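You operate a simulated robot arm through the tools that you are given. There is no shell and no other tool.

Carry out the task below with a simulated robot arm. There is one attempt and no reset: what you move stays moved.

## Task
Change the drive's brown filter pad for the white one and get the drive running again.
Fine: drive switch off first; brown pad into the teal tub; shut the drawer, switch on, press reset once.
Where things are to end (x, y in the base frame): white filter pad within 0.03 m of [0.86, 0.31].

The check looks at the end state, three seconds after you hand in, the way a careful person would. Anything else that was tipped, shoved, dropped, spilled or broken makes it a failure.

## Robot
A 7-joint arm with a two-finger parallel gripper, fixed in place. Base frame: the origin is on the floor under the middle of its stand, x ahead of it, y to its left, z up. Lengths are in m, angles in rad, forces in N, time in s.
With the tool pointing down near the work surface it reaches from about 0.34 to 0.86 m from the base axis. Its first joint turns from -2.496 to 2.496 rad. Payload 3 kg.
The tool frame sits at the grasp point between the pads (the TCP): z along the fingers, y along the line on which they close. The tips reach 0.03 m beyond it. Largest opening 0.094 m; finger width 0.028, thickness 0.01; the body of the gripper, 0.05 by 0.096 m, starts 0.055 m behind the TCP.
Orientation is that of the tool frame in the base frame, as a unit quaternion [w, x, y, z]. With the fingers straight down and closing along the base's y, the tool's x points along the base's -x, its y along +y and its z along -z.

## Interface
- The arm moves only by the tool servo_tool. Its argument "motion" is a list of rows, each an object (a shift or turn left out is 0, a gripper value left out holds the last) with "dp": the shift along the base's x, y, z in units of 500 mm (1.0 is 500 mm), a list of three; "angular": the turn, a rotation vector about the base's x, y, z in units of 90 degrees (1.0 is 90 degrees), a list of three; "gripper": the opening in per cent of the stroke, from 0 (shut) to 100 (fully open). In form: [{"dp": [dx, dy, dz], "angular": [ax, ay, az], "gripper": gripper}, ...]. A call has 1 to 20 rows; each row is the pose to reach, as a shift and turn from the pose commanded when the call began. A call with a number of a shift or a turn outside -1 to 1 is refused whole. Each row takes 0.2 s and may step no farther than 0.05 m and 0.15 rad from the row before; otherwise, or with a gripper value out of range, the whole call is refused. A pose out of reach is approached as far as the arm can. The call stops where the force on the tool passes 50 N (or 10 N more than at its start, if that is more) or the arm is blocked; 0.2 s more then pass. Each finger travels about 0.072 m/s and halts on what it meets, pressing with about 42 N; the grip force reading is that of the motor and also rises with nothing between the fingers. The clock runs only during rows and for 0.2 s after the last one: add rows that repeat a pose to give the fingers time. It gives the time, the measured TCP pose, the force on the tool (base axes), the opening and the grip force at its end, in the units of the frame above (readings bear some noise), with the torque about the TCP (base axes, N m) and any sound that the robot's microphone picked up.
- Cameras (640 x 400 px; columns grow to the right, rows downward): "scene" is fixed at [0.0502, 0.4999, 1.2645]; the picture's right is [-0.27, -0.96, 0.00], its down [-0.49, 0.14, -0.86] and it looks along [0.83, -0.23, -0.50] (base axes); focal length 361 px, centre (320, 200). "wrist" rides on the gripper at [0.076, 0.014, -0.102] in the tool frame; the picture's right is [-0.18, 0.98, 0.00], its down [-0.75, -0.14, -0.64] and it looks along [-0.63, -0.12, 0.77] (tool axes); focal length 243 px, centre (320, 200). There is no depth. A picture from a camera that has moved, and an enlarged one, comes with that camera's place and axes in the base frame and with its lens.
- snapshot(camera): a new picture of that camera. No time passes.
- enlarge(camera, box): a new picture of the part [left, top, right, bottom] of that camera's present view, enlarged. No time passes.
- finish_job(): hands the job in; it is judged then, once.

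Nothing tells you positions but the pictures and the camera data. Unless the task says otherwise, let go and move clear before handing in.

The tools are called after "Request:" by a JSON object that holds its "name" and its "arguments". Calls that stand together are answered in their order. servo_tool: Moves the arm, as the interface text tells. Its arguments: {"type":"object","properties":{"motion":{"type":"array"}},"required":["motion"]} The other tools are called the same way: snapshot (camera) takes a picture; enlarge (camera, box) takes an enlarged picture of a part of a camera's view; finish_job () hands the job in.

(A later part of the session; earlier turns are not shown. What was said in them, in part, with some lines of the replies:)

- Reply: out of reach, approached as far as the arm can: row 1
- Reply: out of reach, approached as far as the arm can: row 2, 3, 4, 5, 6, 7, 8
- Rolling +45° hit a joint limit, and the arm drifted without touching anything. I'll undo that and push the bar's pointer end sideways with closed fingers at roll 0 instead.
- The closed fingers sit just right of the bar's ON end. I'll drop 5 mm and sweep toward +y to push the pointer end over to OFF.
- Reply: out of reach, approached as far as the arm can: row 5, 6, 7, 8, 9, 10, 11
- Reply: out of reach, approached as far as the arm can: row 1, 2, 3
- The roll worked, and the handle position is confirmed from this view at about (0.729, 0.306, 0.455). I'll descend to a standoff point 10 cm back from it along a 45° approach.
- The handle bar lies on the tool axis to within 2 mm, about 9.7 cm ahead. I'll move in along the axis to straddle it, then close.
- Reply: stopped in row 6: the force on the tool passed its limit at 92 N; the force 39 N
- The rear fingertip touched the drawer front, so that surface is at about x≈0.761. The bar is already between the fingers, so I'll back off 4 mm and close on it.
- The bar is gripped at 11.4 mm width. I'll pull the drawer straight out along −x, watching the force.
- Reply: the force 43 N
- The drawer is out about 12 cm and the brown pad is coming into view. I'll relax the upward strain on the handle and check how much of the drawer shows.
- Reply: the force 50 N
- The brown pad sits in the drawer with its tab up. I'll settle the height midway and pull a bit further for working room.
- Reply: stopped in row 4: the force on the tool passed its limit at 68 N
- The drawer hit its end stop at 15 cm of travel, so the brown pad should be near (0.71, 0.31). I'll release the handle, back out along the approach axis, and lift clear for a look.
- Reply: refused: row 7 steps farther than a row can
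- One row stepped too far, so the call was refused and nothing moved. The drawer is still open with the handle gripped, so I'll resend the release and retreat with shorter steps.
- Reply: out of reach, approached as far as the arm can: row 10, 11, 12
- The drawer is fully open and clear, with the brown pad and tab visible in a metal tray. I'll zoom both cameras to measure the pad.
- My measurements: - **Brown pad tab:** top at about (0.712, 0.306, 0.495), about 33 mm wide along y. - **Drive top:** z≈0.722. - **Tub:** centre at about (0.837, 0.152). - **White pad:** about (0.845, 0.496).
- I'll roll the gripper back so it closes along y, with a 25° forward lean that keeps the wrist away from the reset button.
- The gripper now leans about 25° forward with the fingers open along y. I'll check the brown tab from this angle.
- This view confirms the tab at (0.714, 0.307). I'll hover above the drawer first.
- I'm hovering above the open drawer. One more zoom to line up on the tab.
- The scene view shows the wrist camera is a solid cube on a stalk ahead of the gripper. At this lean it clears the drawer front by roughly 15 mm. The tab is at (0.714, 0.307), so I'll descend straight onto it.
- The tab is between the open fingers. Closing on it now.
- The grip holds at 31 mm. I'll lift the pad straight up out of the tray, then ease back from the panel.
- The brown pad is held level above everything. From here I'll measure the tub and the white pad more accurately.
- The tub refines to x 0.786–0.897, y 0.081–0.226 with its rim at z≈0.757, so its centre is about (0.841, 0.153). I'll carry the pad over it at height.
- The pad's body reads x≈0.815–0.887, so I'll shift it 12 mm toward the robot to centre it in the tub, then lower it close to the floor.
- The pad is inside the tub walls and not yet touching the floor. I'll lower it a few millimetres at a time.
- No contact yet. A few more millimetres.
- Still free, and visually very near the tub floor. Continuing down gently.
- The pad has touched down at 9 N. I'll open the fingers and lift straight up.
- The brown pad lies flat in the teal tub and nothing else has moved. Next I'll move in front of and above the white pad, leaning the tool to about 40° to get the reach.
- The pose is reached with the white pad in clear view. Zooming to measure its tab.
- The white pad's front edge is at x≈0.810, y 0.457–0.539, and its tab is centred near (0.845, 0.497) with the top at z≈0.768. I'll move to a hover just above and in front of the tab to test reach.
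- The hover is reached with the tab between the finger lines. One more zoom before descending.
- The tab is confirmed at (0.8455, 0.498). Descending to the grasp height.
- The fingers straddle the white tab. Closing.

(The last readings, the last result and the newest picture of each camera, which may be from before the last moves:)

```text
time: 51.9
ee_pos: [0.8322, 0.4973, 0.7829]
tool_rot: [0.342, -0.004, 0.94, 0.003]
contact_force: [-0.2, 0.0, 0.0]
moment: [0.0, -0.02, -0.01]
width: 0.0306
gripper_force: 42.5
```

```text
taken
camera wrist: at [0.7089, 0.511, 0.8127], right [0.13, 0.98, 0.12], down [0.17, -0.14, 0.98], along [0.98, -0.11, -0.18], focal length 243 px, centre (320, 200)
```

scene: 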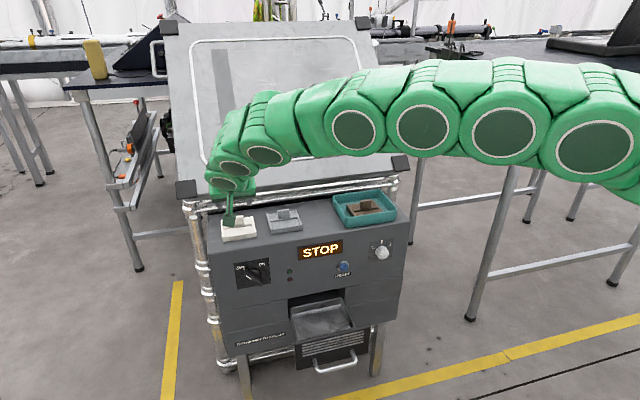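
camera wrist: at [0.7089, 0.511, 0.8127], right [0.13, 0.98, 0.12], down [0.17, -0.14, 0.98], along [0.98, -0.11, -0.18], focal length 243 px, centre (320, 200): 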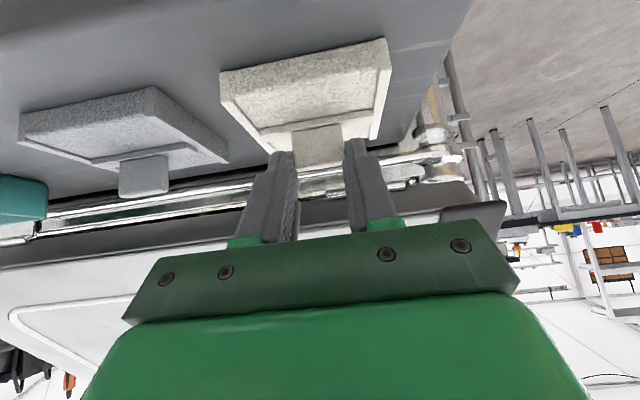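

The white pad is gripped at 30.6 mm. I'll lift it straight up and check it's held level.

Request:
{"name": "servo_tool", "arguments": {"motion": [{"dp": [0, 0, 0.03]}, {"dp": [0, 0, 0.07]}, {"dp": [-0.01, 0, 0.12]}, {"dp": [-0.04, 0, 0.17]}, {"dp": [-0.1, -0.02, 0.2]}, {"dp": [-0.17, -0.04, 0.2]}, {"dp": [-0.24, -0.07, 0.2]}, {"dp": [-0.31, -0.1, 0.2]}, {"dp": [-0.37, -0.14, 0.2]}, {"dp": [-0.41, -0.19, 0.2]}, {"dp": [-0.41, -0.26, 0.19]}, {"dp": [-0.41, -0.33, 0.17]}, {"dp": [-0.41, -0.377, 0.14]}, {"dp": [-0.41, -0.377, 0.14]}]}}

Request:
{"name": "snapshot", "arguments": {"camera": "wrist"}}

Request:
{"name": "snapshot", "arguments": {"camera": "scene"}}

```text
time: 54.9
ee_pos: [0.6247, 0.3061, 0.8554]
tool_rot: [0.343, -0.004, 0.939, 0.003]
contact_force: [0.1, 0.2, -0.5]
moment: [0.01, 0.0, 0.02]
width: 0.0307
gripper_force: 41.7
```

```text
taken
camera wrist: at [0.5019, 0.3193, 0.8851], right [0.13, 0.98, 0.12], down [0.17, -0.14, 0.98], along [0.98, -0.11, -0.18], focal length 243 px, centre (320, 200)
```

wrist: 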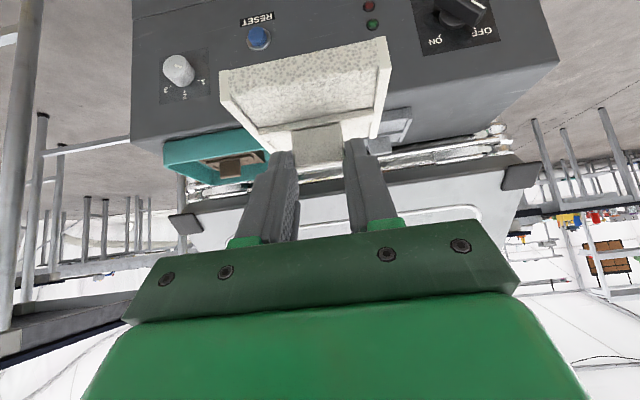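

```text
taken
```

scene: 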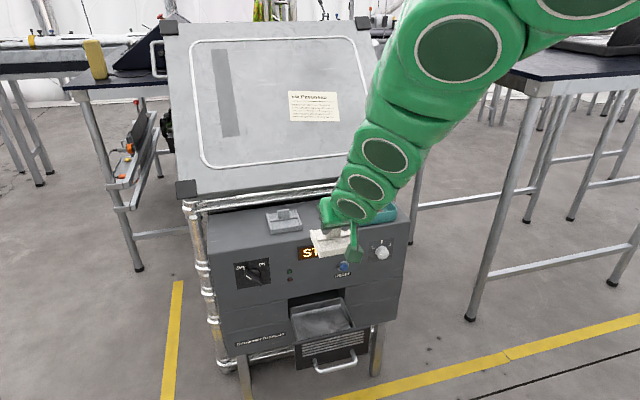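

The white pad is held level in front of the panel. I'll lower it toward the open drawer, pausing above the drawer front.

Request:
{"name": "servo_tool", "arguments": {"motion": [{"dp": [0.01, 0, -0.08]}, {"dp": [0.03, 0.002, -0.165]}, {"dp": [0.055, 0.003, -0.25]}, {"dp": [0.085, 0.004, -0.33]}, {"dp": [0.115, 0.005, -0.41]}, {"dp": [0.14, 0.006, -0.47]}, {"dp": [0.147, 0.006, -0.495]}, {"dp": [0.147, 0.006, -0.495]}]}}

Request:
{"name": "snapshot", "arguments": {"camera": "wrist"}}

Request:
{"name": "enlarge", "arguments": {"camera": "scene", "box": [260, 250, 410, 344]}}

```text
time: 56.7
ee_pos: [0.7024, 0.3081, 0.6077]
tool_rot: [0.343, -0.003, 0.939, 0.002]
contact_force: [0.3, 1.1, 0.2]
moment: [0.0, 0.0, 0.0]
width: 0.0307
gripper_force: 42.1
```

```text
taken
camera wrist: at [0.578, 0.3223, 0.6372], right [0.13, 0.98, 0.12], down [0.17, -0.14, 0.98], along [0.98, -0.11, -0.18], focal length 243 px, centre (320, 200)
```

wrist: 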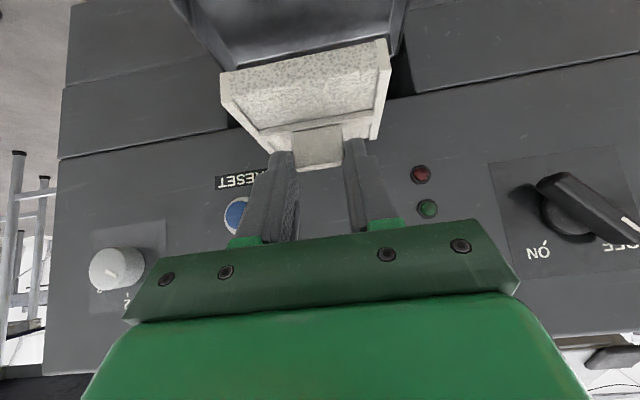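

```text
4.26 times, centred on (335, 297) of scene
camera zoom: at [0.0502, 0.4999, 1.2645], right [-0.27, -0.96, 0.0], down [-0.49, 0.14, -0.86], along [0.83, -0.23, -0.5], focal length 1536 px, centre (256, -213)
```

zoom: 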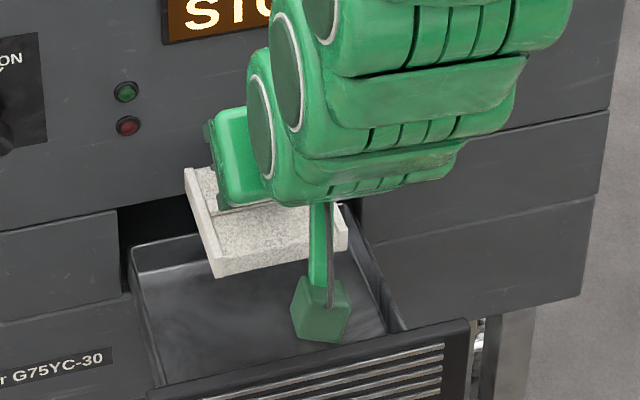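

The pad is lined up over the tray, clear of the drawer front and back wall. Lowering into the tray.

Request:
{"name": "servo_tool", "arguments": {"motion": [{"dp": [-0.003, 0.002, -0.04]}, {"dp": [-0.006, 0.002, -0.08]}, {"dp": [-0.006, 0.002, -0.12]}, {"dp": [-0.006, 0.002, -0.15]}, {"dp": [-0.006, 0.002, -0.172]}, {"dp": [-0.006, 0.002, -0.172]}]}}

Request:
{"name": "snapshot", "arguments": {"camera": "wrist"}}

Request:
{"name": "enlarge", "arguments": {"camera": "scene", "box": [260, 270, 410, 364]}}

```text
time: 58.1
ee_pos: [0.6977, 0.3137, 0.5219]
tool_rot: [0.342, -0.004, 0.94, 0.003]
contact_force: [0.0, 0.0, -0.4]
moment: [0.0, 0.01, -0.01]
width: 0.0308
gripper_force: 41.9
```

```text
taken
camera wrist: at [0.574, 0.3274, 0.5518], right [0.13, 0.98, 0.12], down [0.17, -0.14, 0.98], along [0.98, -0.11, -0.18], focal length 243 px, centre (320, 200)
```

wrist: 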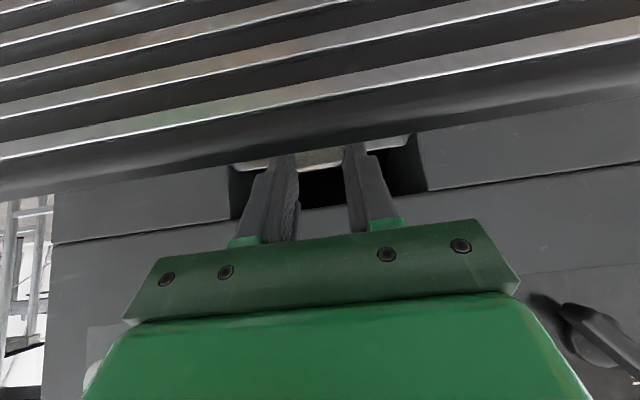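

```text
4.26 times, centred on (335, 317) of scene
camera zoom: at [0.0502, 0.4999, 1.2645], right [-0.27, -0.96, 0.0], down [-0.49, 0.14, -0.86], along [0.83, -0.23, -0.5], focal length 1536 px, centre (256, -298)
```

zoom: 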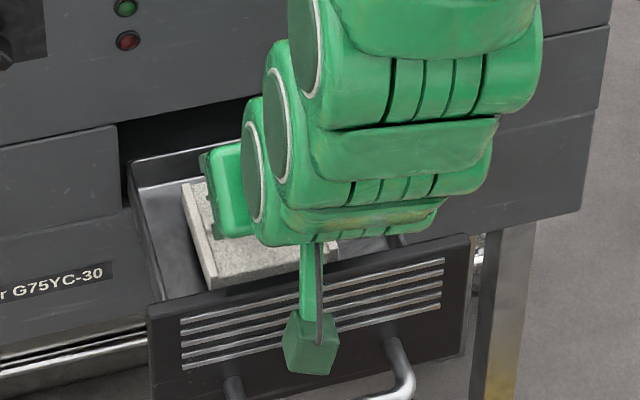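

The pad bottom is now about 1 cm above the tray floor. I'll lower it in small checked steps.

Request:
{"name": "servo_tool", "arguments": {"motion": [{"dp": [0, -0.006, -0.006]}, {"dp": [0, -0.006, -0.012]}, {"dp": [0, -0.006, -0.016]}]}}

```text
time: 58.9
ee_pos: [0.6962, 0.3099, 0.5152]
tool_rot: [0.341, -0.004, 0.94, 0.003]
contact_force: [-0.6, 0.2, -0.4]
moment: [0.01, 0.02, -0.01]
width: 0.0309
gripper_force: 42.0
```

Request:
{"name": "servo_tool", "arguments": {"motion": [{"dp": [0, 0, -0.004]}, {"dp": [0, 0, -0.008]}]}}

```text
time: 59.5
ee_pos: [0.6987, 0.3104, 0.5112]
tool_rot: [0.344, -0.003, 0.939, 0.003]
contact_force: [0.6, -5.2, 17.4]
moment: [-0.34, 0.04, -0.04]
width: 0.0309
gripper_force: 42.0
```

The pad has touched down in the tray at 17 N. I'll open and retreat upward along the tool axis.

Request:
{"name": "servo_tool", "arguments": {"motion": [{"dp": [0, 0, 0.002], "gripper": 45}, {"dp": [0, 0, 0.002], "gripper": 58}, {"dp": [0, 0, 0.002], "gripper": 58}, {"dp": [-0.01, 0, 0.03], "gripper": 58}, {"dp": [-0.03, 0, 0.07], "gripper": 58}, {"dp": [-0.06, 0, 0.13], "gripper": 58}, {"dp": [-0.1, 0, 0.2], "gripper": 58}, {"dp": [-0.15, 0, 0.27], "gripper": 58}, {"dp": [-0.2, 0, 0.34], "gripper": 58}, {"dp": [-0.25, 0, 0.41], "gripper": 58}, {"dp": [-0.3, -0.02, 0.48], "gripper": 58}, {"dp": [-0.3, -0.02, 0.48], "gripper": 58}]}}

Request:
{"name": "snapshot", "arguments": {"camera": "wrist"}}

Request:
{"name": "snapshot", "arguments": {"camera": "scene"}}

```text
time: 62.1
ee_pos: [0.5475, 0.2969, 0.7465]
tool_rot: [0.342, -0.004, 0.94, 0.004]
contact_force: [-0.1, 0.3, 0.4]
moment: [-0.02, 0.01, 0.0]
width: 0.0547
gripper_force: 0.1
```

```text
taken
camera wrist: at [0.424, 0.311, 0.7761], right [0.13, 0.98, 0.12], down [0.17, -0.14, 0.98], along [0.98, -0.11, -0.18], focal length 243 px, centre (320, 200)
```

wrist: 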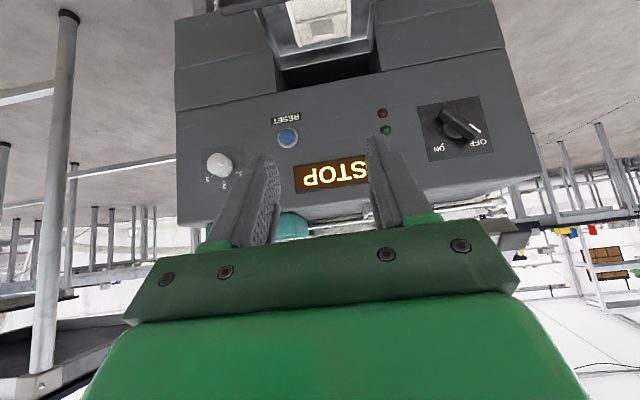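

```text
taken
```

scene: 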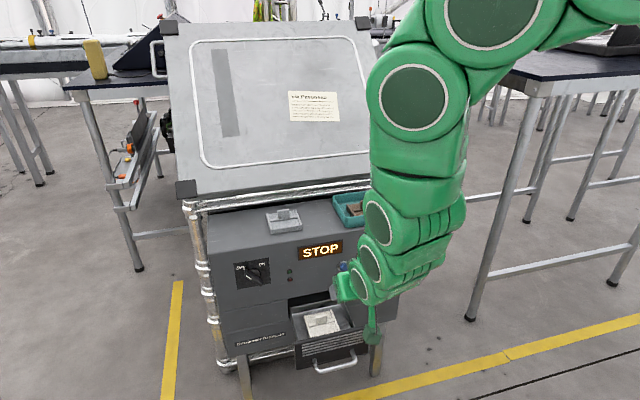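

The white pad sits in the drawer. Checking that it lies flat and where it is.

Request:
{"name": "enlarge", "arguments": {"camera": "scene", "box": [275, 285, 375, 347]}}

Request:
{"name": "enlarge", "arguments": {"camera": "wrist", "box": [240, 0, 420, 112]}}

```text
6.40 times, centred on (325, 316) of scene
camera zoom: at [0.0502, 0.4999, 1.2645], right [-0.27, -0.96, 0.0], down [-0.49, 0.14, -0.86], along [0.83, -0.23, -0.5], focal length 2311 px, centre (288, -542)
```

zoom: 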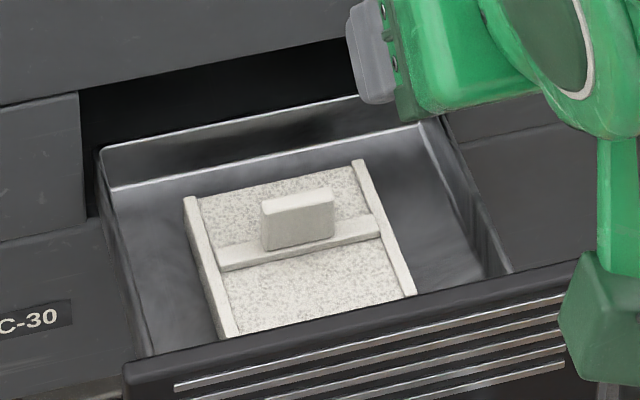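

```text
3.56 times, centred on (330, 56) of wrist
camera zoom: at [0.424, 0.311, 0.7761], right [0.13, 0.98, 0.12], down [0.17, -0.14, 0.98], along [0.98, -0.11, -0.18], focal length 863 px, centre (284, 712)
```

zoom: 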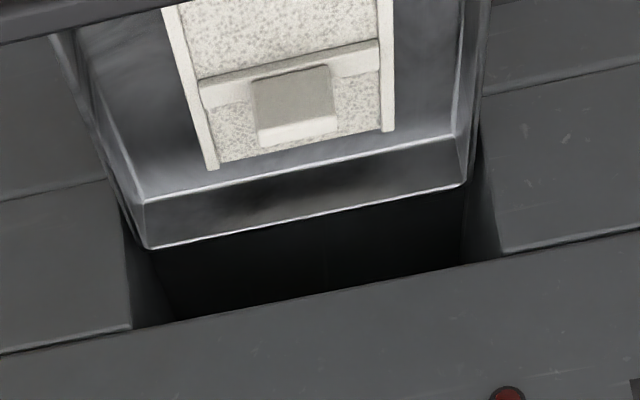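

The white pad is flat in the tray with its tab at about (0.712, 0.310), so the closed position will be about (0.862, 0.31). I'll close the fingers and come down in front of the drawer front, above the handle bar, to push it shut.

Request:
{"name": "servo_tool", "arguments": {"motion": [{"dp": [-0.03, 0.005, -0.04], "gripper": 0}, {"dp": [-0.06, 0.01, -0.1], "gripper": 0}, {"dp": [-0.075, 0.02, -0.18], "gripper": 0}, {"dp": [-0.075, 0.026, -0.26], "gripper": 0}, {"dp": [-0.075, 0.026, -0.34], "gripper": 0}, {"dp": [-0.075, 0.026, -0.41], "gripper": 0}, {"dp": [-0.075, 0.026, -0.45], "gripper": 0}, {"dp": [-0.075, 0.026, -0.45], "gripper": 0}]}}

Request:
{"name": "snapshot", "arguments": {"camera": "wrist"}}

Request:
{"name": "enlarge", "arguments": {"camera": "scene", "box": [230, 260, 430, 385]}}

```text
time: 63.9
ee_pos: [0.5118, 0.3123, 0.5214]
tool_rot: [0.342, -0.004, 0.94, 0.003]
contact_force: [-0.4, -0.3, -0.3]
moment: [0.0, 0.0, 0.0]
width: 0.0
gripper_force: 33.0
```

```text
taken
camera wrist: at [0.3879, 0.326, 0.5516], right [0.13, 0.98, 0.12], down [0.17, -0.14, 0.98], along [0.98, -0.11, -0.18], focal length 243 px, centre (320, 200)
```

wrist: 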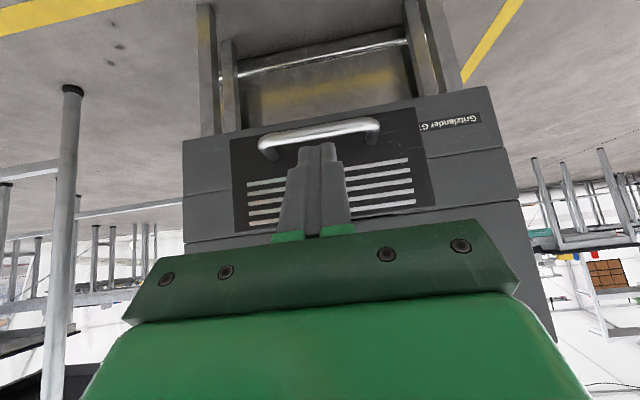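

```text
3.20 times, centred on (330, 322) of scene
camera zoom: at [0.0502, 0.4999, 1.2645], right [-0.27, -0.96, 0.0], down [-0.49, 0.14, -0.86], along [0.83, -0.23, -0.5], focal length 1155 px, centre (288, -192)
```

zoom: 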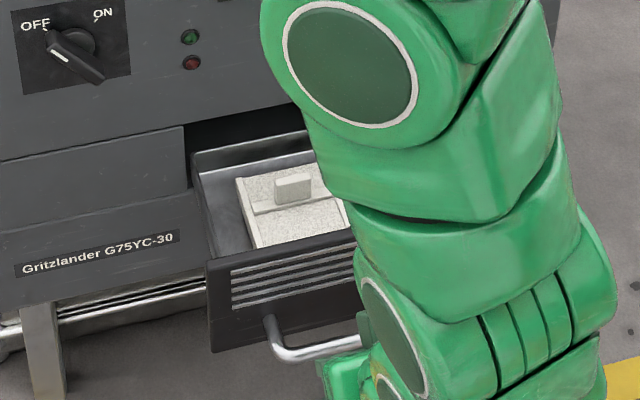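

The fingertips are above the handle bar and aimed at the grille. I'll push the drawer in smoothly with slow starts and stops so the pad doesn't slide.

Request:
{"name": "servo_tool", "arguments": {"motion": [{"dp": [0.04, 0, 0]}, {"dp": [0.08, 0, 0]}, {"dp": [0.11, 0, 0]}, {"dp": [0.128, 0, 0]}, {"dp": [0.14, 0, 0]}, {"dp": [0.155, 0, 0]}, {"dp": [0.175, 0, 0]}, {"dp": [0.2, 0, 0]}, {"dp": [0.23, 0, 0]}, {"dp": [0.26, 0, 0]}, {"dp": [0.29, 0, 0]}, {"dp": [0.32, 0, 0]}, {"dp": [0.345, 0, 0]}, {"dp": [0.365, 0, 0]}, {"dp": [0.382, 0, 0]}, {"dp": [0.396, 0, 0]}, {"dp": [0.408, 0, 0]}]}}

Request:
{"name": "snapshot", "arguments": {"camera": "wrist"}}

Request:
{"name": "enlarge", "arguments": {"camera": "scene", "box": [230, 260, 430, 385]}}

```text
time: 67.5
ee_pos: [0.7166, 0.3121, 0.5246]
tool_rot: [0.342, -0.003, 0.94, 0.003]
contact_force: [0.0, -0.3, -0.5]
moment: [0.03, 0.02, 0.01]
width: 0.0001
gripper_force: 32.8
```

```text
taken
camera wrist: at [0.5918, 0.3267, 0.5541], right [0.13, 0.98, 0.12], down [0.17, -0.14, 0.98], along [0.98, -0.11, -0.18], focal length 243 px, centre (320, 200)
```

wrist: 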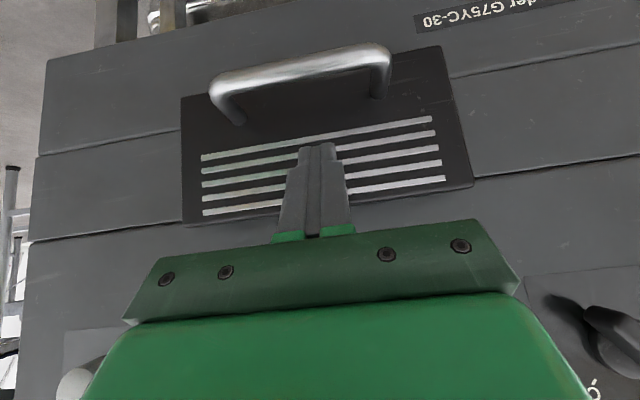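

```text
3.20 times, centred on (330, 322) of scene
camera zoom: at [0.0502, 0.4999, 1.2645], right [-0.27, -0.96, 0.0], down [-0.49, 0.14, -0.86], along [0.83, -0.23, -0.5], focal length 1155 px, centre (288, -192)
```

zoom: 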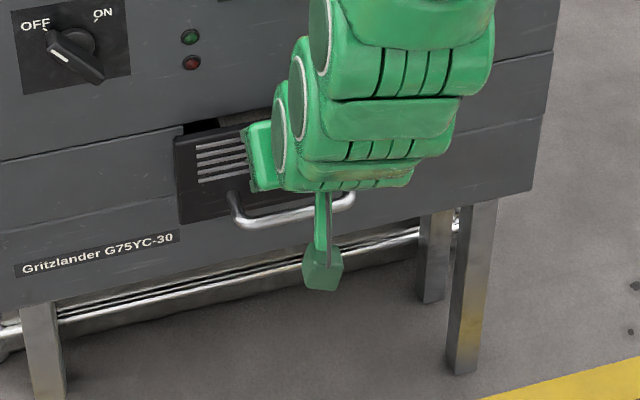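

The drawer is about a centimetre short of closed. Pushing the last bit slowly.

Request:
{"name": "servo_tool", "arguments": {"motion": [{"dp": [0.008, 0, 0]}, {"dp": [0.015, 0, 0]}, {"dp": [0.021, 0, 0]}, {"dp": [0.026, 0, 0]}, {"dp": [0.03, 0, 0]}, {"dp": [0.034, 0, 0]}]}}

Request:
{"name": "enlarge", "arguments": {"camera": "scene", "box": [230, 260, 430, 385]}}

Request:
{"name": "snapshot", "arguments": {"camera": "wrist"}}

```text
time: 68.9
ee_pos: [0.7323, 0.3107, 0.5231]
tool_rot: [0.342, -0.003, 0.94, 0.002]
contact_force: [-0.5, 0.7, 0.1]
moment: [-0.03, -0.02, -0.01]
width: 0.0001
gripper_force: 33.1
```

```text
3.20 times, centred on (330, 322) of scene
camera zoom: at [0.0502, 0.4999, 1.2645], right [-0.27, -0.96, 0.0], down [-0.49, 0.14, -0.86], along [0.83, -0.23, -0.5], focal length 1155 px, centre (288, -192)
```

zoom: 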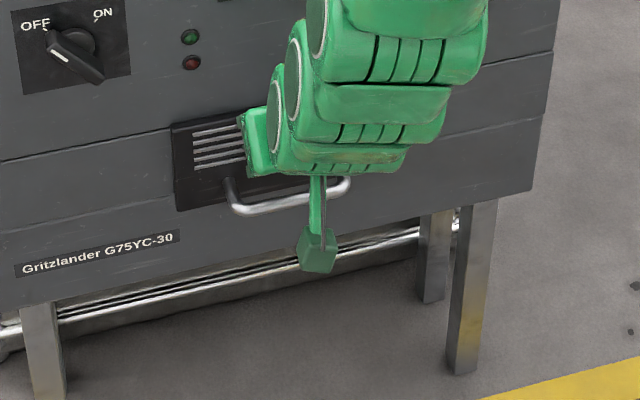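

```text
taken
camera wrist: at [0.6073, 0.326, 0.5536], right [0.13, 0.98, 0.12], down [0.17, -0.14, 0.98], along [0.98, -0.11, -0.18], focal length 243 px, centre (320, 200)
```

wrist: 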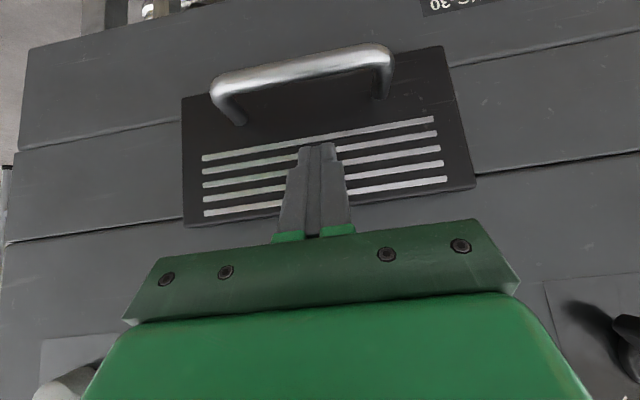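

It looks nearly identical to the original closed position. I'll press until I feel the end stop.

Request:
{"name": "servo_tool", "arguments": {"motion": [{"dp": [0.004, 0, 0]}, {"dp": [0.008, 0, 0]}, {"dp": [0.008, 0, 0]}]}}

```text
time: 69.6
ee_pos: [0.7311, 0.3117, 0.5218]
tool_rot: [0.338, -0.005, 0.941, 0.002]
contact_force: [-2.9, -0.1, 0.9]
moment: [0.01, 0.01, 0.0]
width: 0.0
gripper_force: 32.7
stopped in row 3: the force on the tool passed its limit at 55 N (the readings are from after the stop); the commanded pose is now the measured one
```

The end stop is felt at 55 N, so the drawer is shut. Next I'll back off and go to the +y side of the switch bar, leaning the tool nearer horizontal, to push the pointer back to ON.

Request:
{"name": "servo_tool", "arguments": {"motion": [{"dp": [-0.06, 0, 0.01]}, {"dp": [-0.14, 0.0, 0.03]}, {"dp": [-0.2, 0.03, 0.07], "angular": [0, -0.04, 0]}, {"dp": [-0.23, 0.08, 0.12], "angular": [0, -0.1, 0]}, {"dp": [-0.25, 0.15, 0.16], "angular": [0, -0.16, 0]}, {"dp": [-0.262, 0.22, 0.2], "angular": [0, -0.22, 0]}, {"dp": [-0.262, 0.3, 0.24], "angular": [0, -0.28, 0]}, {"dp": [-0.262, 0.38, 0.27], "angular": [0, -0.333, 0]}, {"dp": [-0.262, 0.446, 0.291], "angular": [0, -0.333, 0]}, {"dp": [-0.262, 0.446, 0.291], "angular": [0, -0.333, 0]}]}}

Request:
{"name": "snapshot", "arguments": {"camera": "wrist"}}

Request:
{"name": "snapshot", "arguments": {"camera": "scene"}}

```text
time: 71.8
ee_pos: [0.5998, 0.5361, 0.6694]
tool_rot: [0.571, -0.006, 0.821, 0.001]
contact_force: [0.3, -0.2, -0.5]
moment: [0.01, 0.02, 0.0]
width: 0.0
gripper_force: 32.7
```

```text
taken
camera wrist: at [0.4766, 0.5499, 0.6336], right [0.05, 0.98, 0.17], down [-0.34, -0.14, 0.93], along [0.94, -0.11, 0.32], focal length 243 px, centre (320, 200)
```

wrist: 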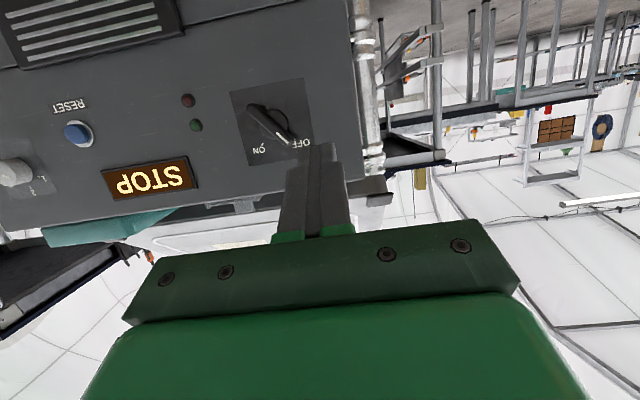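

```text
taken
```

scene: 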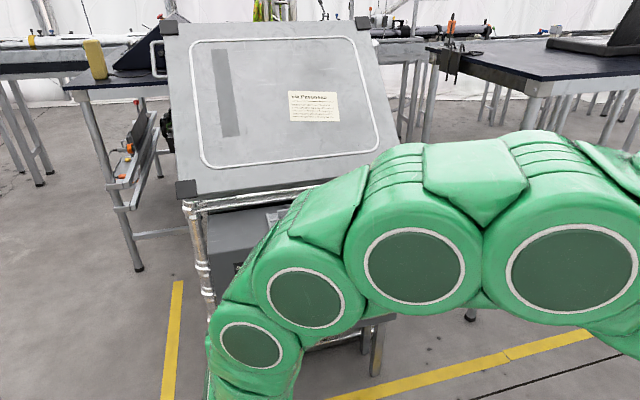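

The pose is good, to the left of the knob (+y side). I'll check the bar geometry before advancing.

Request:
{"name": "enlarge", "arguments": {"camera": "wrist", "box": [210, 60, 400, 179]}}

```text
3.36 times, centred on (305, 120) of wrist
camera zoom: at [0.4766, 0.5499, 0.6336], right [0.05, 0.98, 0.17], down [-0.34, -0.14, 0.93], along [0.94, -0.11, 0.32], focal length 816 px, centre (370, 471)
```

zoom: 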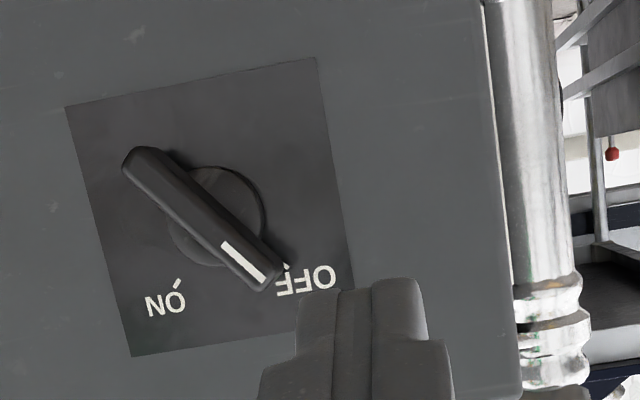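

There is clear space beside the bar. I'll advance alongside it, staying about 1 cm off the panel.

Request:
{"name": "servo_tool", "arguments": {"motion": [{"dp": [0.08, 0, 0]}, {"dp": [0.16, 0, -0.002]}, {"dp": [0.22, 0, -0.004]}, {"dp": [0.262, 0, -0.004]}, {"dp": [0.262, 0, -0.004]}]}}

Request:
{"name": "snapshot", "arguments": {"camera": "wrist"}}

Request:
{"name": "enlarge", "arguments": {"camera": "scene", "box": [200, 230, 340, 318]}}

```text
time: 73.0
ee_pos: [0.7305, 0.5351, 0.6649]
tool_rot: [0.571, -0.005, 0.821, 0.0]
contact_force: [-0.2, -0.5, 0.2]
moment: [-0.04, -0.01, 0.03]
width: 0.0
gripper_force: 32.3
```

```text
taken
camera wrist: at [0.6085, 0.5488, 0.6289], right [0.05, 0.98, 0.17], down [-0.34, -0.14, 0.93], along [0.94, -0.11, 0.33], focal length 243 px, centre (320, 200)
```

wrist: 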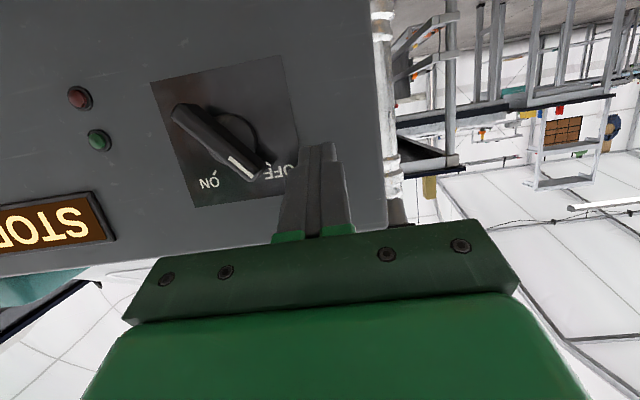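

```text
4.55 times, centred on (270, 274) of scene
camera zoom: at [0.0502, 0.4999, 1.2645], right [-0.27, -0.96, 0.0], down [-0.49, 0.14, -0.86], along [0.83, -0.23, -0.5], focal length 1641 px, centre (547, -136)
```

zoom: 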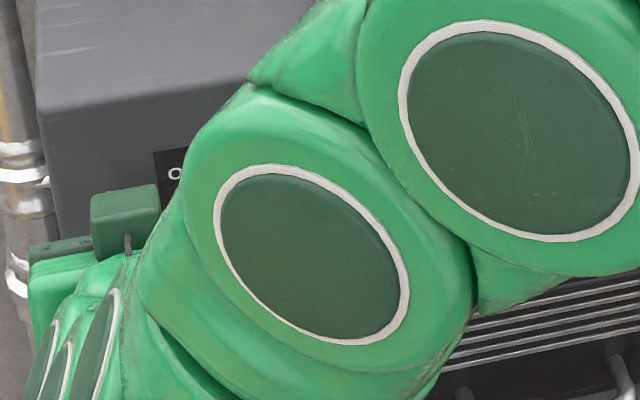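

The tip is beside the OFF end at the right height. Sweeping toward −y to turn the switch ON.

Request:
{"name": "servo_tool", "arguments": {"motion": [{"dp": [0, -0.02, 0]}, {"dp": [0, -0.035, 0]}, {"dp": [0, -0.05, 0]}, {"dp": [0, -0.065, 0]}, {"dp": [0, -0.08, 0]}, {"dp": [0, -0.09, 0]}, {"dp": [0, -0.096, 0]}, {"dp": [0, -0.096, 0]}]}}

Request:
{"name": "snapshot", "arguments": {"camera": "wrist"}}

Request:
{"name": "snapshot", "arguments": {"camera": "scene"}}

```text
time: 74.8
ee_pos: [0.7324, 0.4888, 0.6676]
tool_rot: [0.57, -0.006, 0.822, 0.001]
contact_force: [-12.8, 9.4, 13.3]
moment: [0.13, 0.02, 0.09]
width: 0.0
gripper_force: 32.7
```

```text
taken
camera wrist: at [0.6099, 0.5012, 0.6307], right [0.05, 0.98, 0.17], down [-0.34, -0.14, 0.93], along [0.94, -0.11, 0.32], focal length 243 px, centre (320, 200)
```

wrist: 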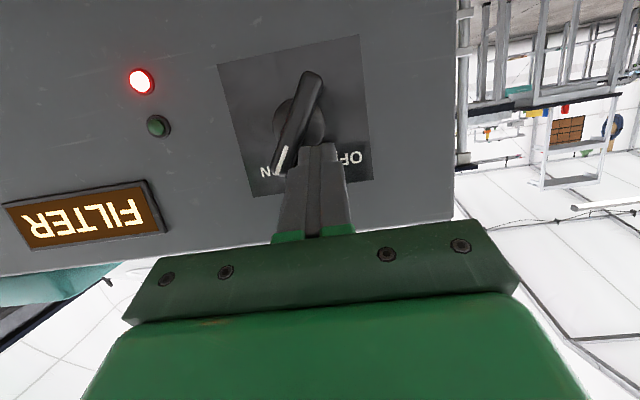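

```text
taken
```

scene: 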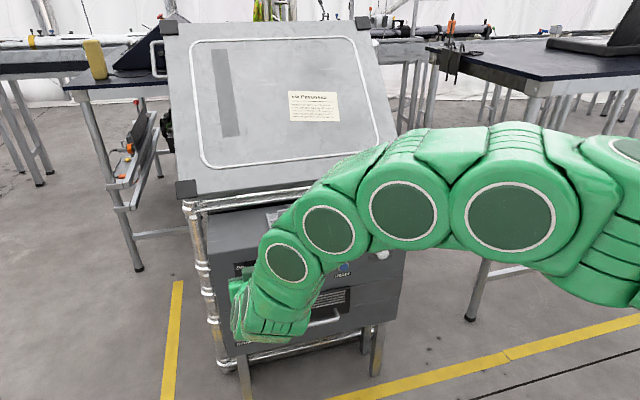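

The red lamp is lit and FILTER shows again, so the switch registers as ON. I'll check how far the bar has turned.

Request:
{"name": "enlarge", "arguments": {"camera": "wrist", "box": [200, 50, 400, 175]}}

```text
3.20 times, centred on (300, 112) of wrist
camera zoom: at [0.6099, 0.5012, 0.6307], right [0.05, 0.98, 0.17], down [-0.34, -0.14, 0.93], along [0.94, -0.11, 0.32], focal length 776 px, centre (384, 480)
```

zoom: 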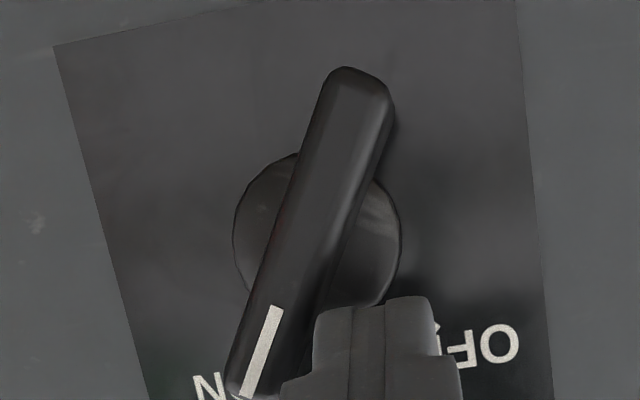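

The bar is about 29° over and short of the ON mark. The geometry says about 4 mm more, so I'll push a little further.

Request:
{"name": "servo_tool", "arguments": {"motion": [{"dp": [0, -0.004, 0]}, {"dp": [0, -0.008, 0]}, {"dp": [0, -0.01, 0]}]}}

Request:
{"name": "enlarge", "arguments": {"camera": "wrist", "box": [200, 50, 400, 175]}}

```text
time: 75.6
ee_pos: [0.7316, 0.4853, 0.6678]
tool_rot: [0.571, -0.005, 0.821, 0.001]
contact_force: [1.1, 26.6, 10.8]
moment: [0.47, -0.32, 0.66]
width: 0.0
gripper_force: 32.6
```

```text
3.20 times, centred on (300, 112) of wrist
camera zoom: at [0.6093, 0.498, 0.6312], right [0.05, 0.98, 0.17], down [-0.34, -0.14, 0.93], along [0.94, -0.1, 0.33], focal length 776 px, centre (384, 480)
```

zoom: 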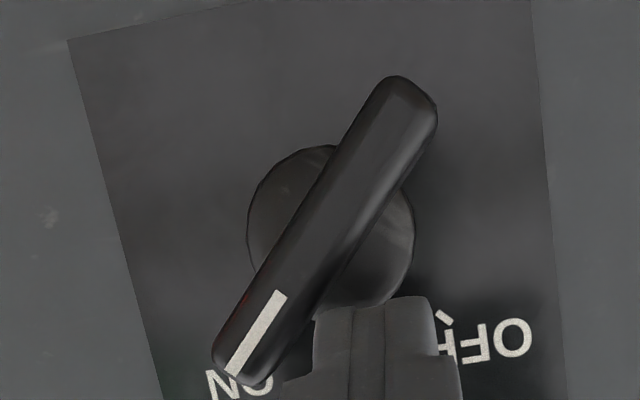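

The bar is now at about 40°, matching its original ON angle, with firm resistance from the stop. I'll back off sideways and retreat to verify.

Request:
{"name": "servo_tool", "arguments": {"motion": [{"dp": [0, 0.02, 0]}, {"dp": [-0.04, 0.03, 0]}, {"dp": [-0.12, 0.03, 0]}, {"dp": [-0.2, 0.03, 0]}, {"dp": [-0.28, 0.03, 0.01]}, {"dp": [-0.28, 0.03, 0.01]}]}}

Request:
{"name": "snapshot", "arguments": {"camera": "wrist"}}

Request:
{"name": "enlarge", "arguments": {"camera": "wrist", "box": [200, 50, 400, 175]}}

```text
time: 77.0
ee_pos: [0.5905, 0.4999, 0.6719]
tool_rot: [0.571, -0.005, 0.821, 0.001]
contact_force: [0.0, -0.1, 0.6]
moment: [0.0, -0.02, -0.01]
width: 0.0
gripper_force: 32.9
```

```text
taken
camera wrist: at [0.4684, 0.5126, 0.6359], right [0.05, 0.98, 0.17], down [-0.34, -0.14, 0.93], along [0.94, -0.11, 0.33], focal length 243 px, centre (320, 200)
```

wrist: 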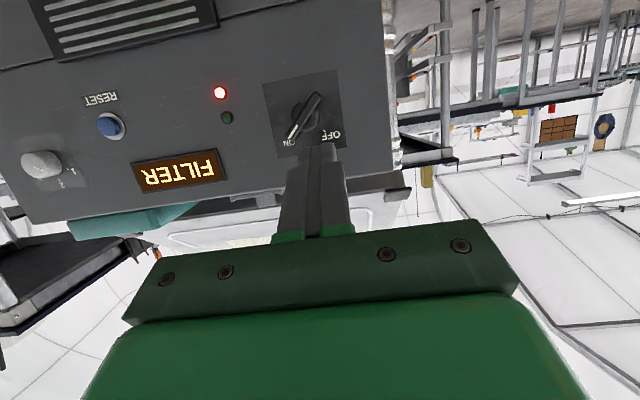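

```text
3.20 times, centred on (300, 112) of wrist
camera zoom: at [0.4684, 0.5126, 0.6359], right [0.05, 0.98, 0.17], down [-0.34, -0.14, 0.93], along [0.94, -0.11, 0.33], focal length 776 px, centre (384, 480)
```

zoom: 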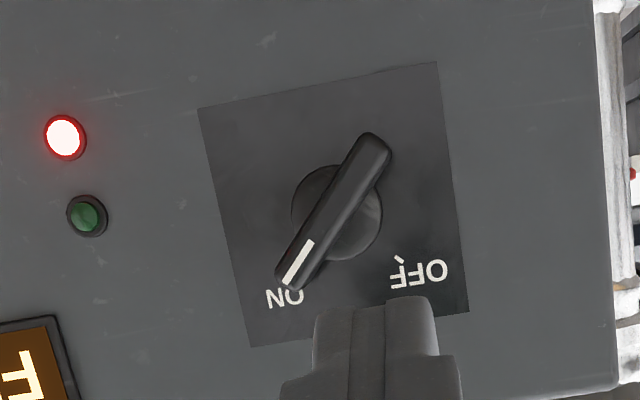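

The switch is fully at ON (45.7° measured), and the display shows FILTER awaiting reset. I'll locate the reset button precisely before pressing it.

Request:
{"name": "enlarge", "arguments": {"camera": "wrist", "box": [30, 60, 230, 185]}}

Request:
{"name": "servo_tool", "arguments": {"motion": [{"dp": [0, -0.08, -0.02]}, {"dp": [0, -0.16, -0.04]}, {"dp": [0, -0.24, -0.06]}, {"dp": [0, -0.32, -0.08]}, {"dp": [0, -0.4, -0.1]}, {"dp": [0, -0.47, -0.12]}, {"dp": [0, -0.53, -0.132]}, {"dp": [0, -0.53, -0.132]}]}}

Request:
{"name": "snapshot", "arguments": {"camera": "wrist"}}

Request:
{"name": "snapshot", "arguments": {"camera": "scene"}}

```text
3.20 times, centred on (130, 122) of wrist
camera zoom: at [0.4684, 0.5126, 0.6359], right [0.05, 0.98, 0.17], down [-0.34, -0.14, 0.93], along [0.94, -0.11, 0.33], focal length 776 px, centre (928, 448)
```

zoom: 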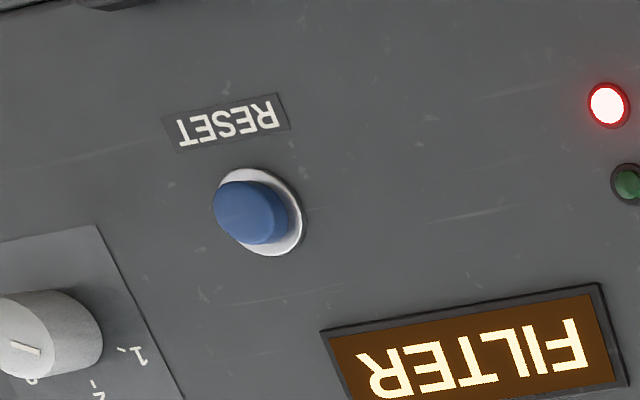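

```text
time: 78.8
ee_pos: [0.5934, 0.2304, 0.6063]
tool_rot: [0.571, -0.006, 0.821, 0.002]
contact_force: [0.3, 0.4, -0.2]
moment: [-0.01, -0.01, 0.0]
width: 0.0001
gripper_force: 33.3
```

```text
taken
camera wrist: at [0.4713, 0.2448, 0.5699], right [0.05, 0.98, 0.17], down [-0.34, -0.14, 0.93], along [0.94, -0.11, 0.32], focal length 243 px, centre (320, 200)
```

wrist: 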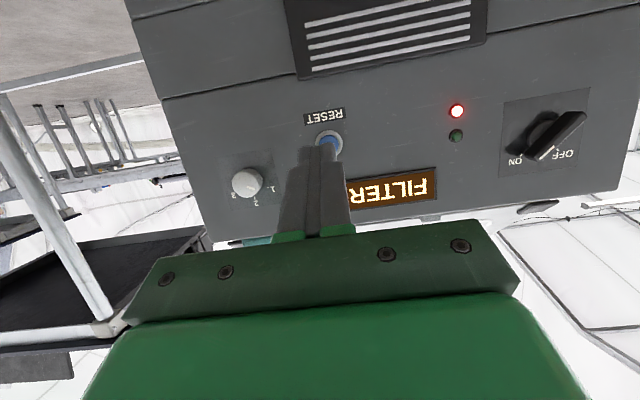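

```text
taken
```

scene: 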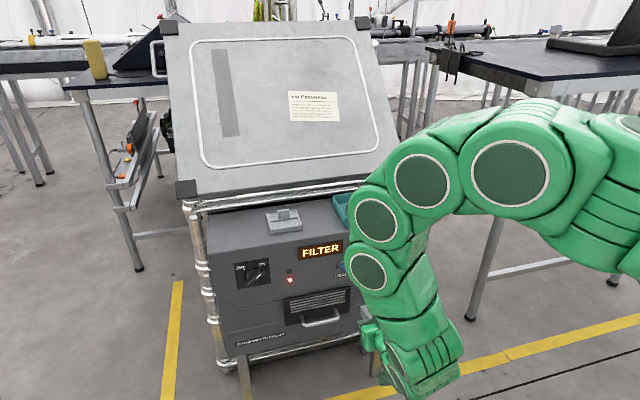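

Request:
{"name": "enlarge", "arguments": {"camera": "wrist", "box": [270, 95, 390, 170]}}

```text
5.33 times, centred on (330, 132) of wrist
camera zoom: at [0.4713, 0.2448, 0.5699], right [0.05, 0.98, 0.17], down [-0.34, -0.14, 0.93], along [0.94, -0.11, 0.32], focal length 1294 px, centre (267, 560)
```

zoom: 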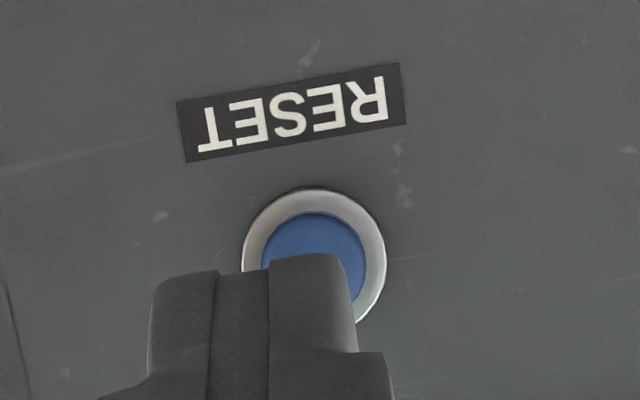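

The button axis refines to (y 0.231, z 0.6035). I'll lower 5 mm, nudge 2 mm, and advance to just short of the button.

Request:
{"name": "servo_tool", "arguments": {"motion": [{"dp": [0.04, 0.004, -0.011]}, {"dp": [0.12, 0.004, -0.011]}, {"dp": [0.19, 0.004, -0.011]}, {"dp": [0.23, 0.004, -0.011]}, {"dp": [0.25, 0.004, -0.011]}, {"dp": [0.25, 0.004, -0.011]}]}}

Request:
{"name": "enlarge", "arguments": {"camera": "wrist", "box": [220, 85, 420, 210]}}

Request:
{"name": "enlarge", "arguments": {"camera": "scene", "box": [230, 220, 430, 345]}}

```text
time: 80.2
ee_pos: [0.7154, 0.2337, 0.5991]
tool_rot: [0.571, -0.006, 0.821, 0.001]
contact_force: [0.2, -1.3, -0.8]
moment: [0.0, -0.03, 0.03]
width: 0.0002
gripper_force: 33.4
```

```text
3.20 times, centred on (320, 148) of wrist
camera zoom: at [0.5934, 0.2475, 0.5637], right [0.05, 0.98, 0.17], down [-0.34, -0.14, 0.93], along [0.94, -0.11, 0.32], focal length 776 px, centre (320, 368)
```

zoom: 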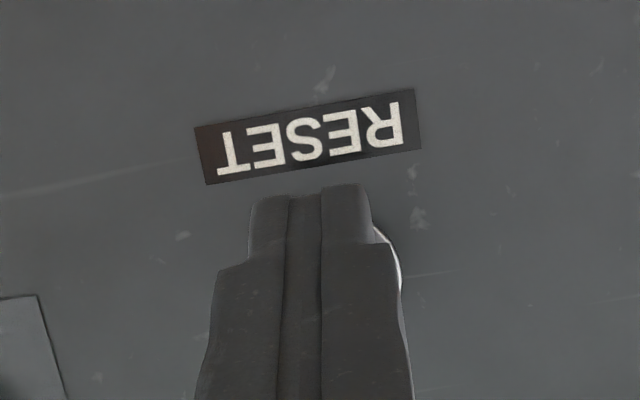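

```text
3.20 times, centred on (330, 282) of scene
camera zoom: at [0.0502, 0.4999, 1.2645], right [-0.27, -0.96, 0.0], down [-0.49, 0.14, -0.86], along [0.83, -0.23, -0.5], focal length 1155 px, centre (288, -64)
```

zoom: 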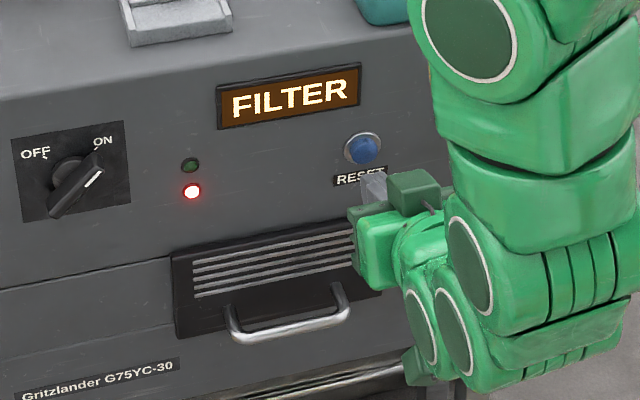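

The tip's leading edge is lined up with the button centre. I'll raise it 2 mm and push in gradually, checking the display as I go and without releasing.

Request:
{"name": "servo_tool", "arguments": {"motion": [{"dp": [0.008, 0, 0.004]}, {"dp": [0.016, 0, 0.004]}, {"dp": [0.024, 0, 0.004]}]}}

Request:
{"name": "enlarge", "arguments": {"camera": "scene", "box": [230, 220, 430, 345]}}

```text
time: 81.0
ee_pos: [0.7276, 0.2351, 0.602]
tool_rot: [0.571, -0.005, 0.821, 0.001]
contact_force: [-0.8, 0.4, 0.6]
moment: [0.0, -0.03, 0.01]
width: 0.0001
gripper_force: 33.0
```

```text
3.20 times, centred on (330, 282) of scene
camera zoom: at [0.0502, 0.4999, 1.2645], right [-0.27, -0.96, 0.0], down [-0.49, 0.14, -0.86], along [0.83, -0.23, -0.5], focal length 1155 px, centre (288, -64)
```

zoom: 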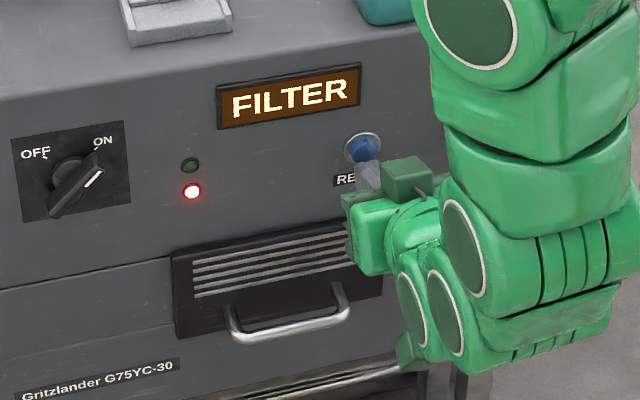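

The tip is at the lower half of the button with no contact yet. I'll raise it 2 mm more and keep advancing slowly.

Request:
{"name": "servo_tool", "arguments": {"motion": [{"dp": [0.0, 0, 0.004]}, {"dp": [0.004, 0, 0.004]}, {"dp": [0.008, 0, 0.004]}]}}

Request:
{"name": "enlarge", "arguments": {"camera": "scene", "box": [230, 220, 430, 345]}}

```text
time: 81.8
ee_pos: [0.7326, 0.2353, 0.6042]
tool_rot: [0.572, -0.005, 0.82, 0.001]
contact_force: [-1.5, 1.0, -0.1]
moment: [-0.04, -0.03, 0.01]
width: 0.0002
gripper_force: 33.3
```

```text
3.20 times, centred on (330, 282) of scene
camera zoom: at [0.0502, 0.4999, 1.2645], right [-0.27, -0.96, 0.0], down [-0.49, 0.14, -0.86], along [0.83, -0.23, -0.5], focal length 1155 px, centre (288, -64)
```

zoom: 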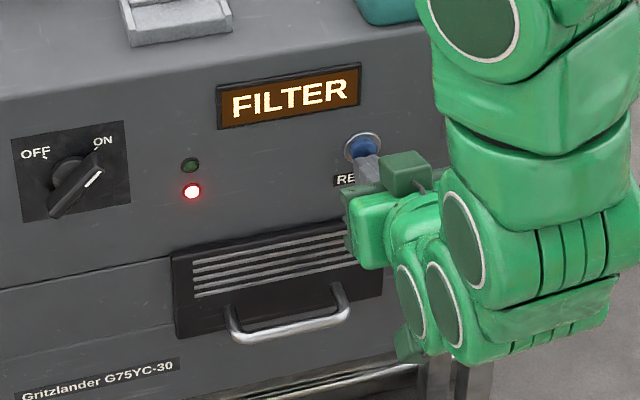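

Contact may just be starting (−1.5 N). Pressing further in small increments.

Request:
{"name": "servo_tool", "arguments": {"motion": [{"dp": [0.003, 0, 0]}, {"dp": [0.006, 0, 0]}]}}

Request:
{"name": "enlarge", "arguments": {"camera": "scene", "box": [270, 230, 400, 311]}}

```text
time: 82.4
ee_pos: [0.7348, 0.2338, 0.6024]
tool_rot: [0.571, -0.006, 0.821, 0.001]
contact_force: [-3.0, 0.5, 1.5]
moment: [-0.03, -0.01, -0.04]
width: 0.0
gripper_force: 32.8
heard: click
```

```text
4.92 times, centred on (335, 270) of scene
camera zoom: at [0.0502, 0.4999, 1.2645], right [-0.27, -0.96, 0.0], down [-0.49, 0.14, -0.86], along [0.83, -0.23, -0.5], focal length 1778 px, centre (246, -147)
```

zoom: 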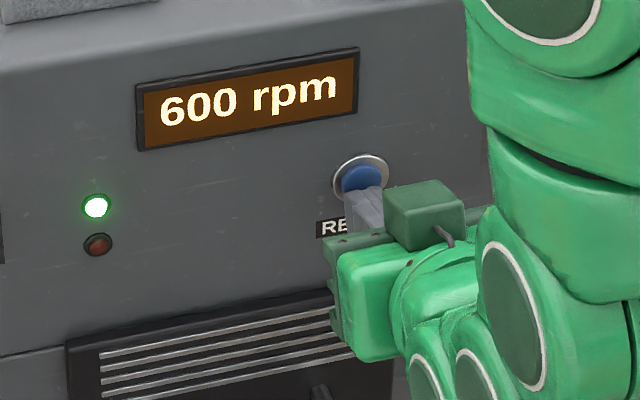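

A click was heard, the display reads "600 rpm" and the green lamp is on. I'll withdraw straight back and then lift clear.

Request:
{"name": "servo_tool", "arguments": {"motion": [{"dp": [-0.04, 0, 0]}, {"dp": [-0.12, 0, 0]}, {"dp": [-0.2, 0, 0]}, {"dp": [-0.28, 0, 0.02]}, {"dp": [-0.32, 0, 0.08], "angular": [0, 0.05, 0]}, {"dp": [-0.34, 0, 0.16], "angular": [0, 0.12, 0]}, {"dp": [-0.34, -0.02, 0.24], "angular": [0, 0.2, 0]}, {"dp": [-0.34, -0.05, 0.32], "angular": [0, 0.28, 0]}, {"dp": [-0.34, -0.1, 0.4], "angular": [0, 0.36, 0]}, {"dp": [-0.34, -0.15, 0.47], "angular": [0, 0.42, 0]}, {"dp": [-0.34, -0.2, 0.54], "angular": [0, 0.45, 0]}, {"dp": [-0.34, -0.25, 0.6], "angular": [0, 0.45, 0]}, {"dp": [-0.34, -0.3, 0.66], "angular": [0, 0.45, 0]}]}}

Request:
{"name": "snapshot", "arguments": {"camera": "scene"}}

Request:
{"name": "snapshot", "arguments": {"camera": "wrist"}}

```text
time: 85.2
ee_pos: [0.5684, 0.0833, 0.9347]
tool_rot: [0.251, -0.004, 0.968, 0.003]
contact_force: [0.7, 0.5, -1.3]
moment: [0.02, -0.02, -0.02]
width: 0.0001
gripper_force: 33.2
```

```text
taken
```

scene: 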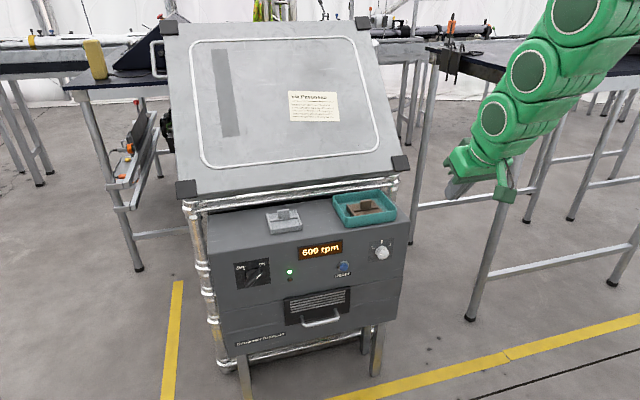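

```text
taken
camera wrist: at [0.452, 0.0968, 0.9878], right [0.15, 0.98, 0.09], down [0.35, -0.14, 0.93], along [0.93, -0.11, -0.36], focal length 243 px, centre (320, 200)
```

wrist: 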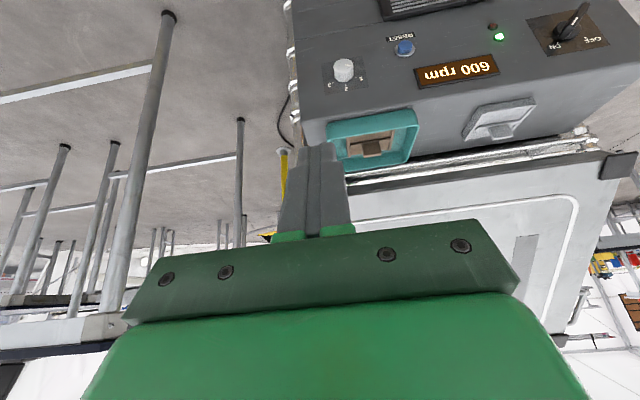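

The arm is clear. I'll do a final close check of the display, switch, drawer, tub and grey pad.

Request:
{"name": "enlarge", "arguments": {"camera": "scene", "box": [200, 185, 420, 323]}}

Request:
{"name": "enlarge", "arguments": {"camera": "scene", "box": [200, 260, 420, 398]}}

```text
2.90 times, centred on (310, 254) of scene
camera zoom: at [0.0502, 0.4999, 1.2645], right [-0.27, -0.96, 0.0], down [-0.49, 0.14, -0.86], along [0.83, -0.23, -0.5], focal length 1047 px, centre (349, 44)
```

zoom: 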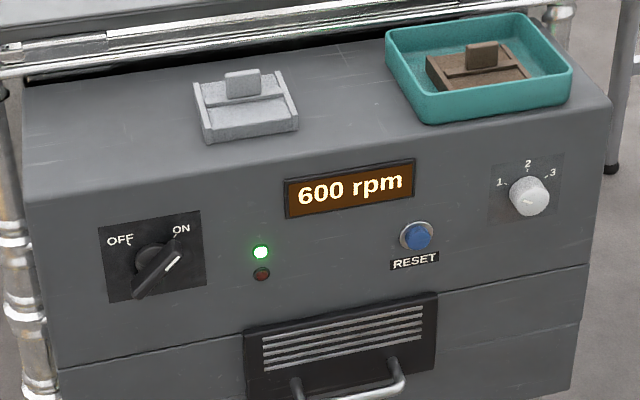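

```text
2.90 times, centred on (310, 329) of scene
camera zoom: at [0.0502, 0.4999, 1.2645], right [-0.27, -0.96, 0.0], down [-0.49, 0.14, -0.86], along [0.83, -0.23, -0.5], focal length 1047 px, centre (349, -174)
```

zoom: 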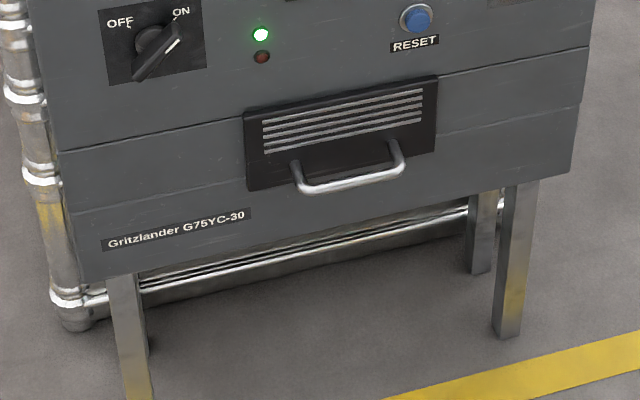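

The final check matches the goal: the switch is ON, the green lamp is lit and the display reads "600 rpm". The drawer is flush as it was at the start, the brown pad lies in the tub, and the tub, grey pad and selector are where they began. Handing in.

Request:
{"name": "finish_job", "arguments": {}}

```text
The job is handed in.
```

The white filter pad is in the drive and the drive is running again: the display reads "600 rpm" and the green lamp is on.

- **Switch:** I turned it off before opening the drawer, and it is now back at ON.
- **Brown pad:** it lies flat in the teal tub.
- **White pad:** it lies flat in the shut drawer. With the drawer open I measured it at about (0.712, 0.310), which puts it at about (0.862, 0.310) with the drawer shut. I could not see it again after shutting.
- **Reset:** I pressed it once and heard one click, and the drive started.
- **Everything else:** the tub, grey pad and 1-2-3 selector look the same as at the start. The gripper bumped the drawer front once (92 N) while reaching for the handle, with no visible effect.

The arm is clear of the drive, and I have handed the job in.
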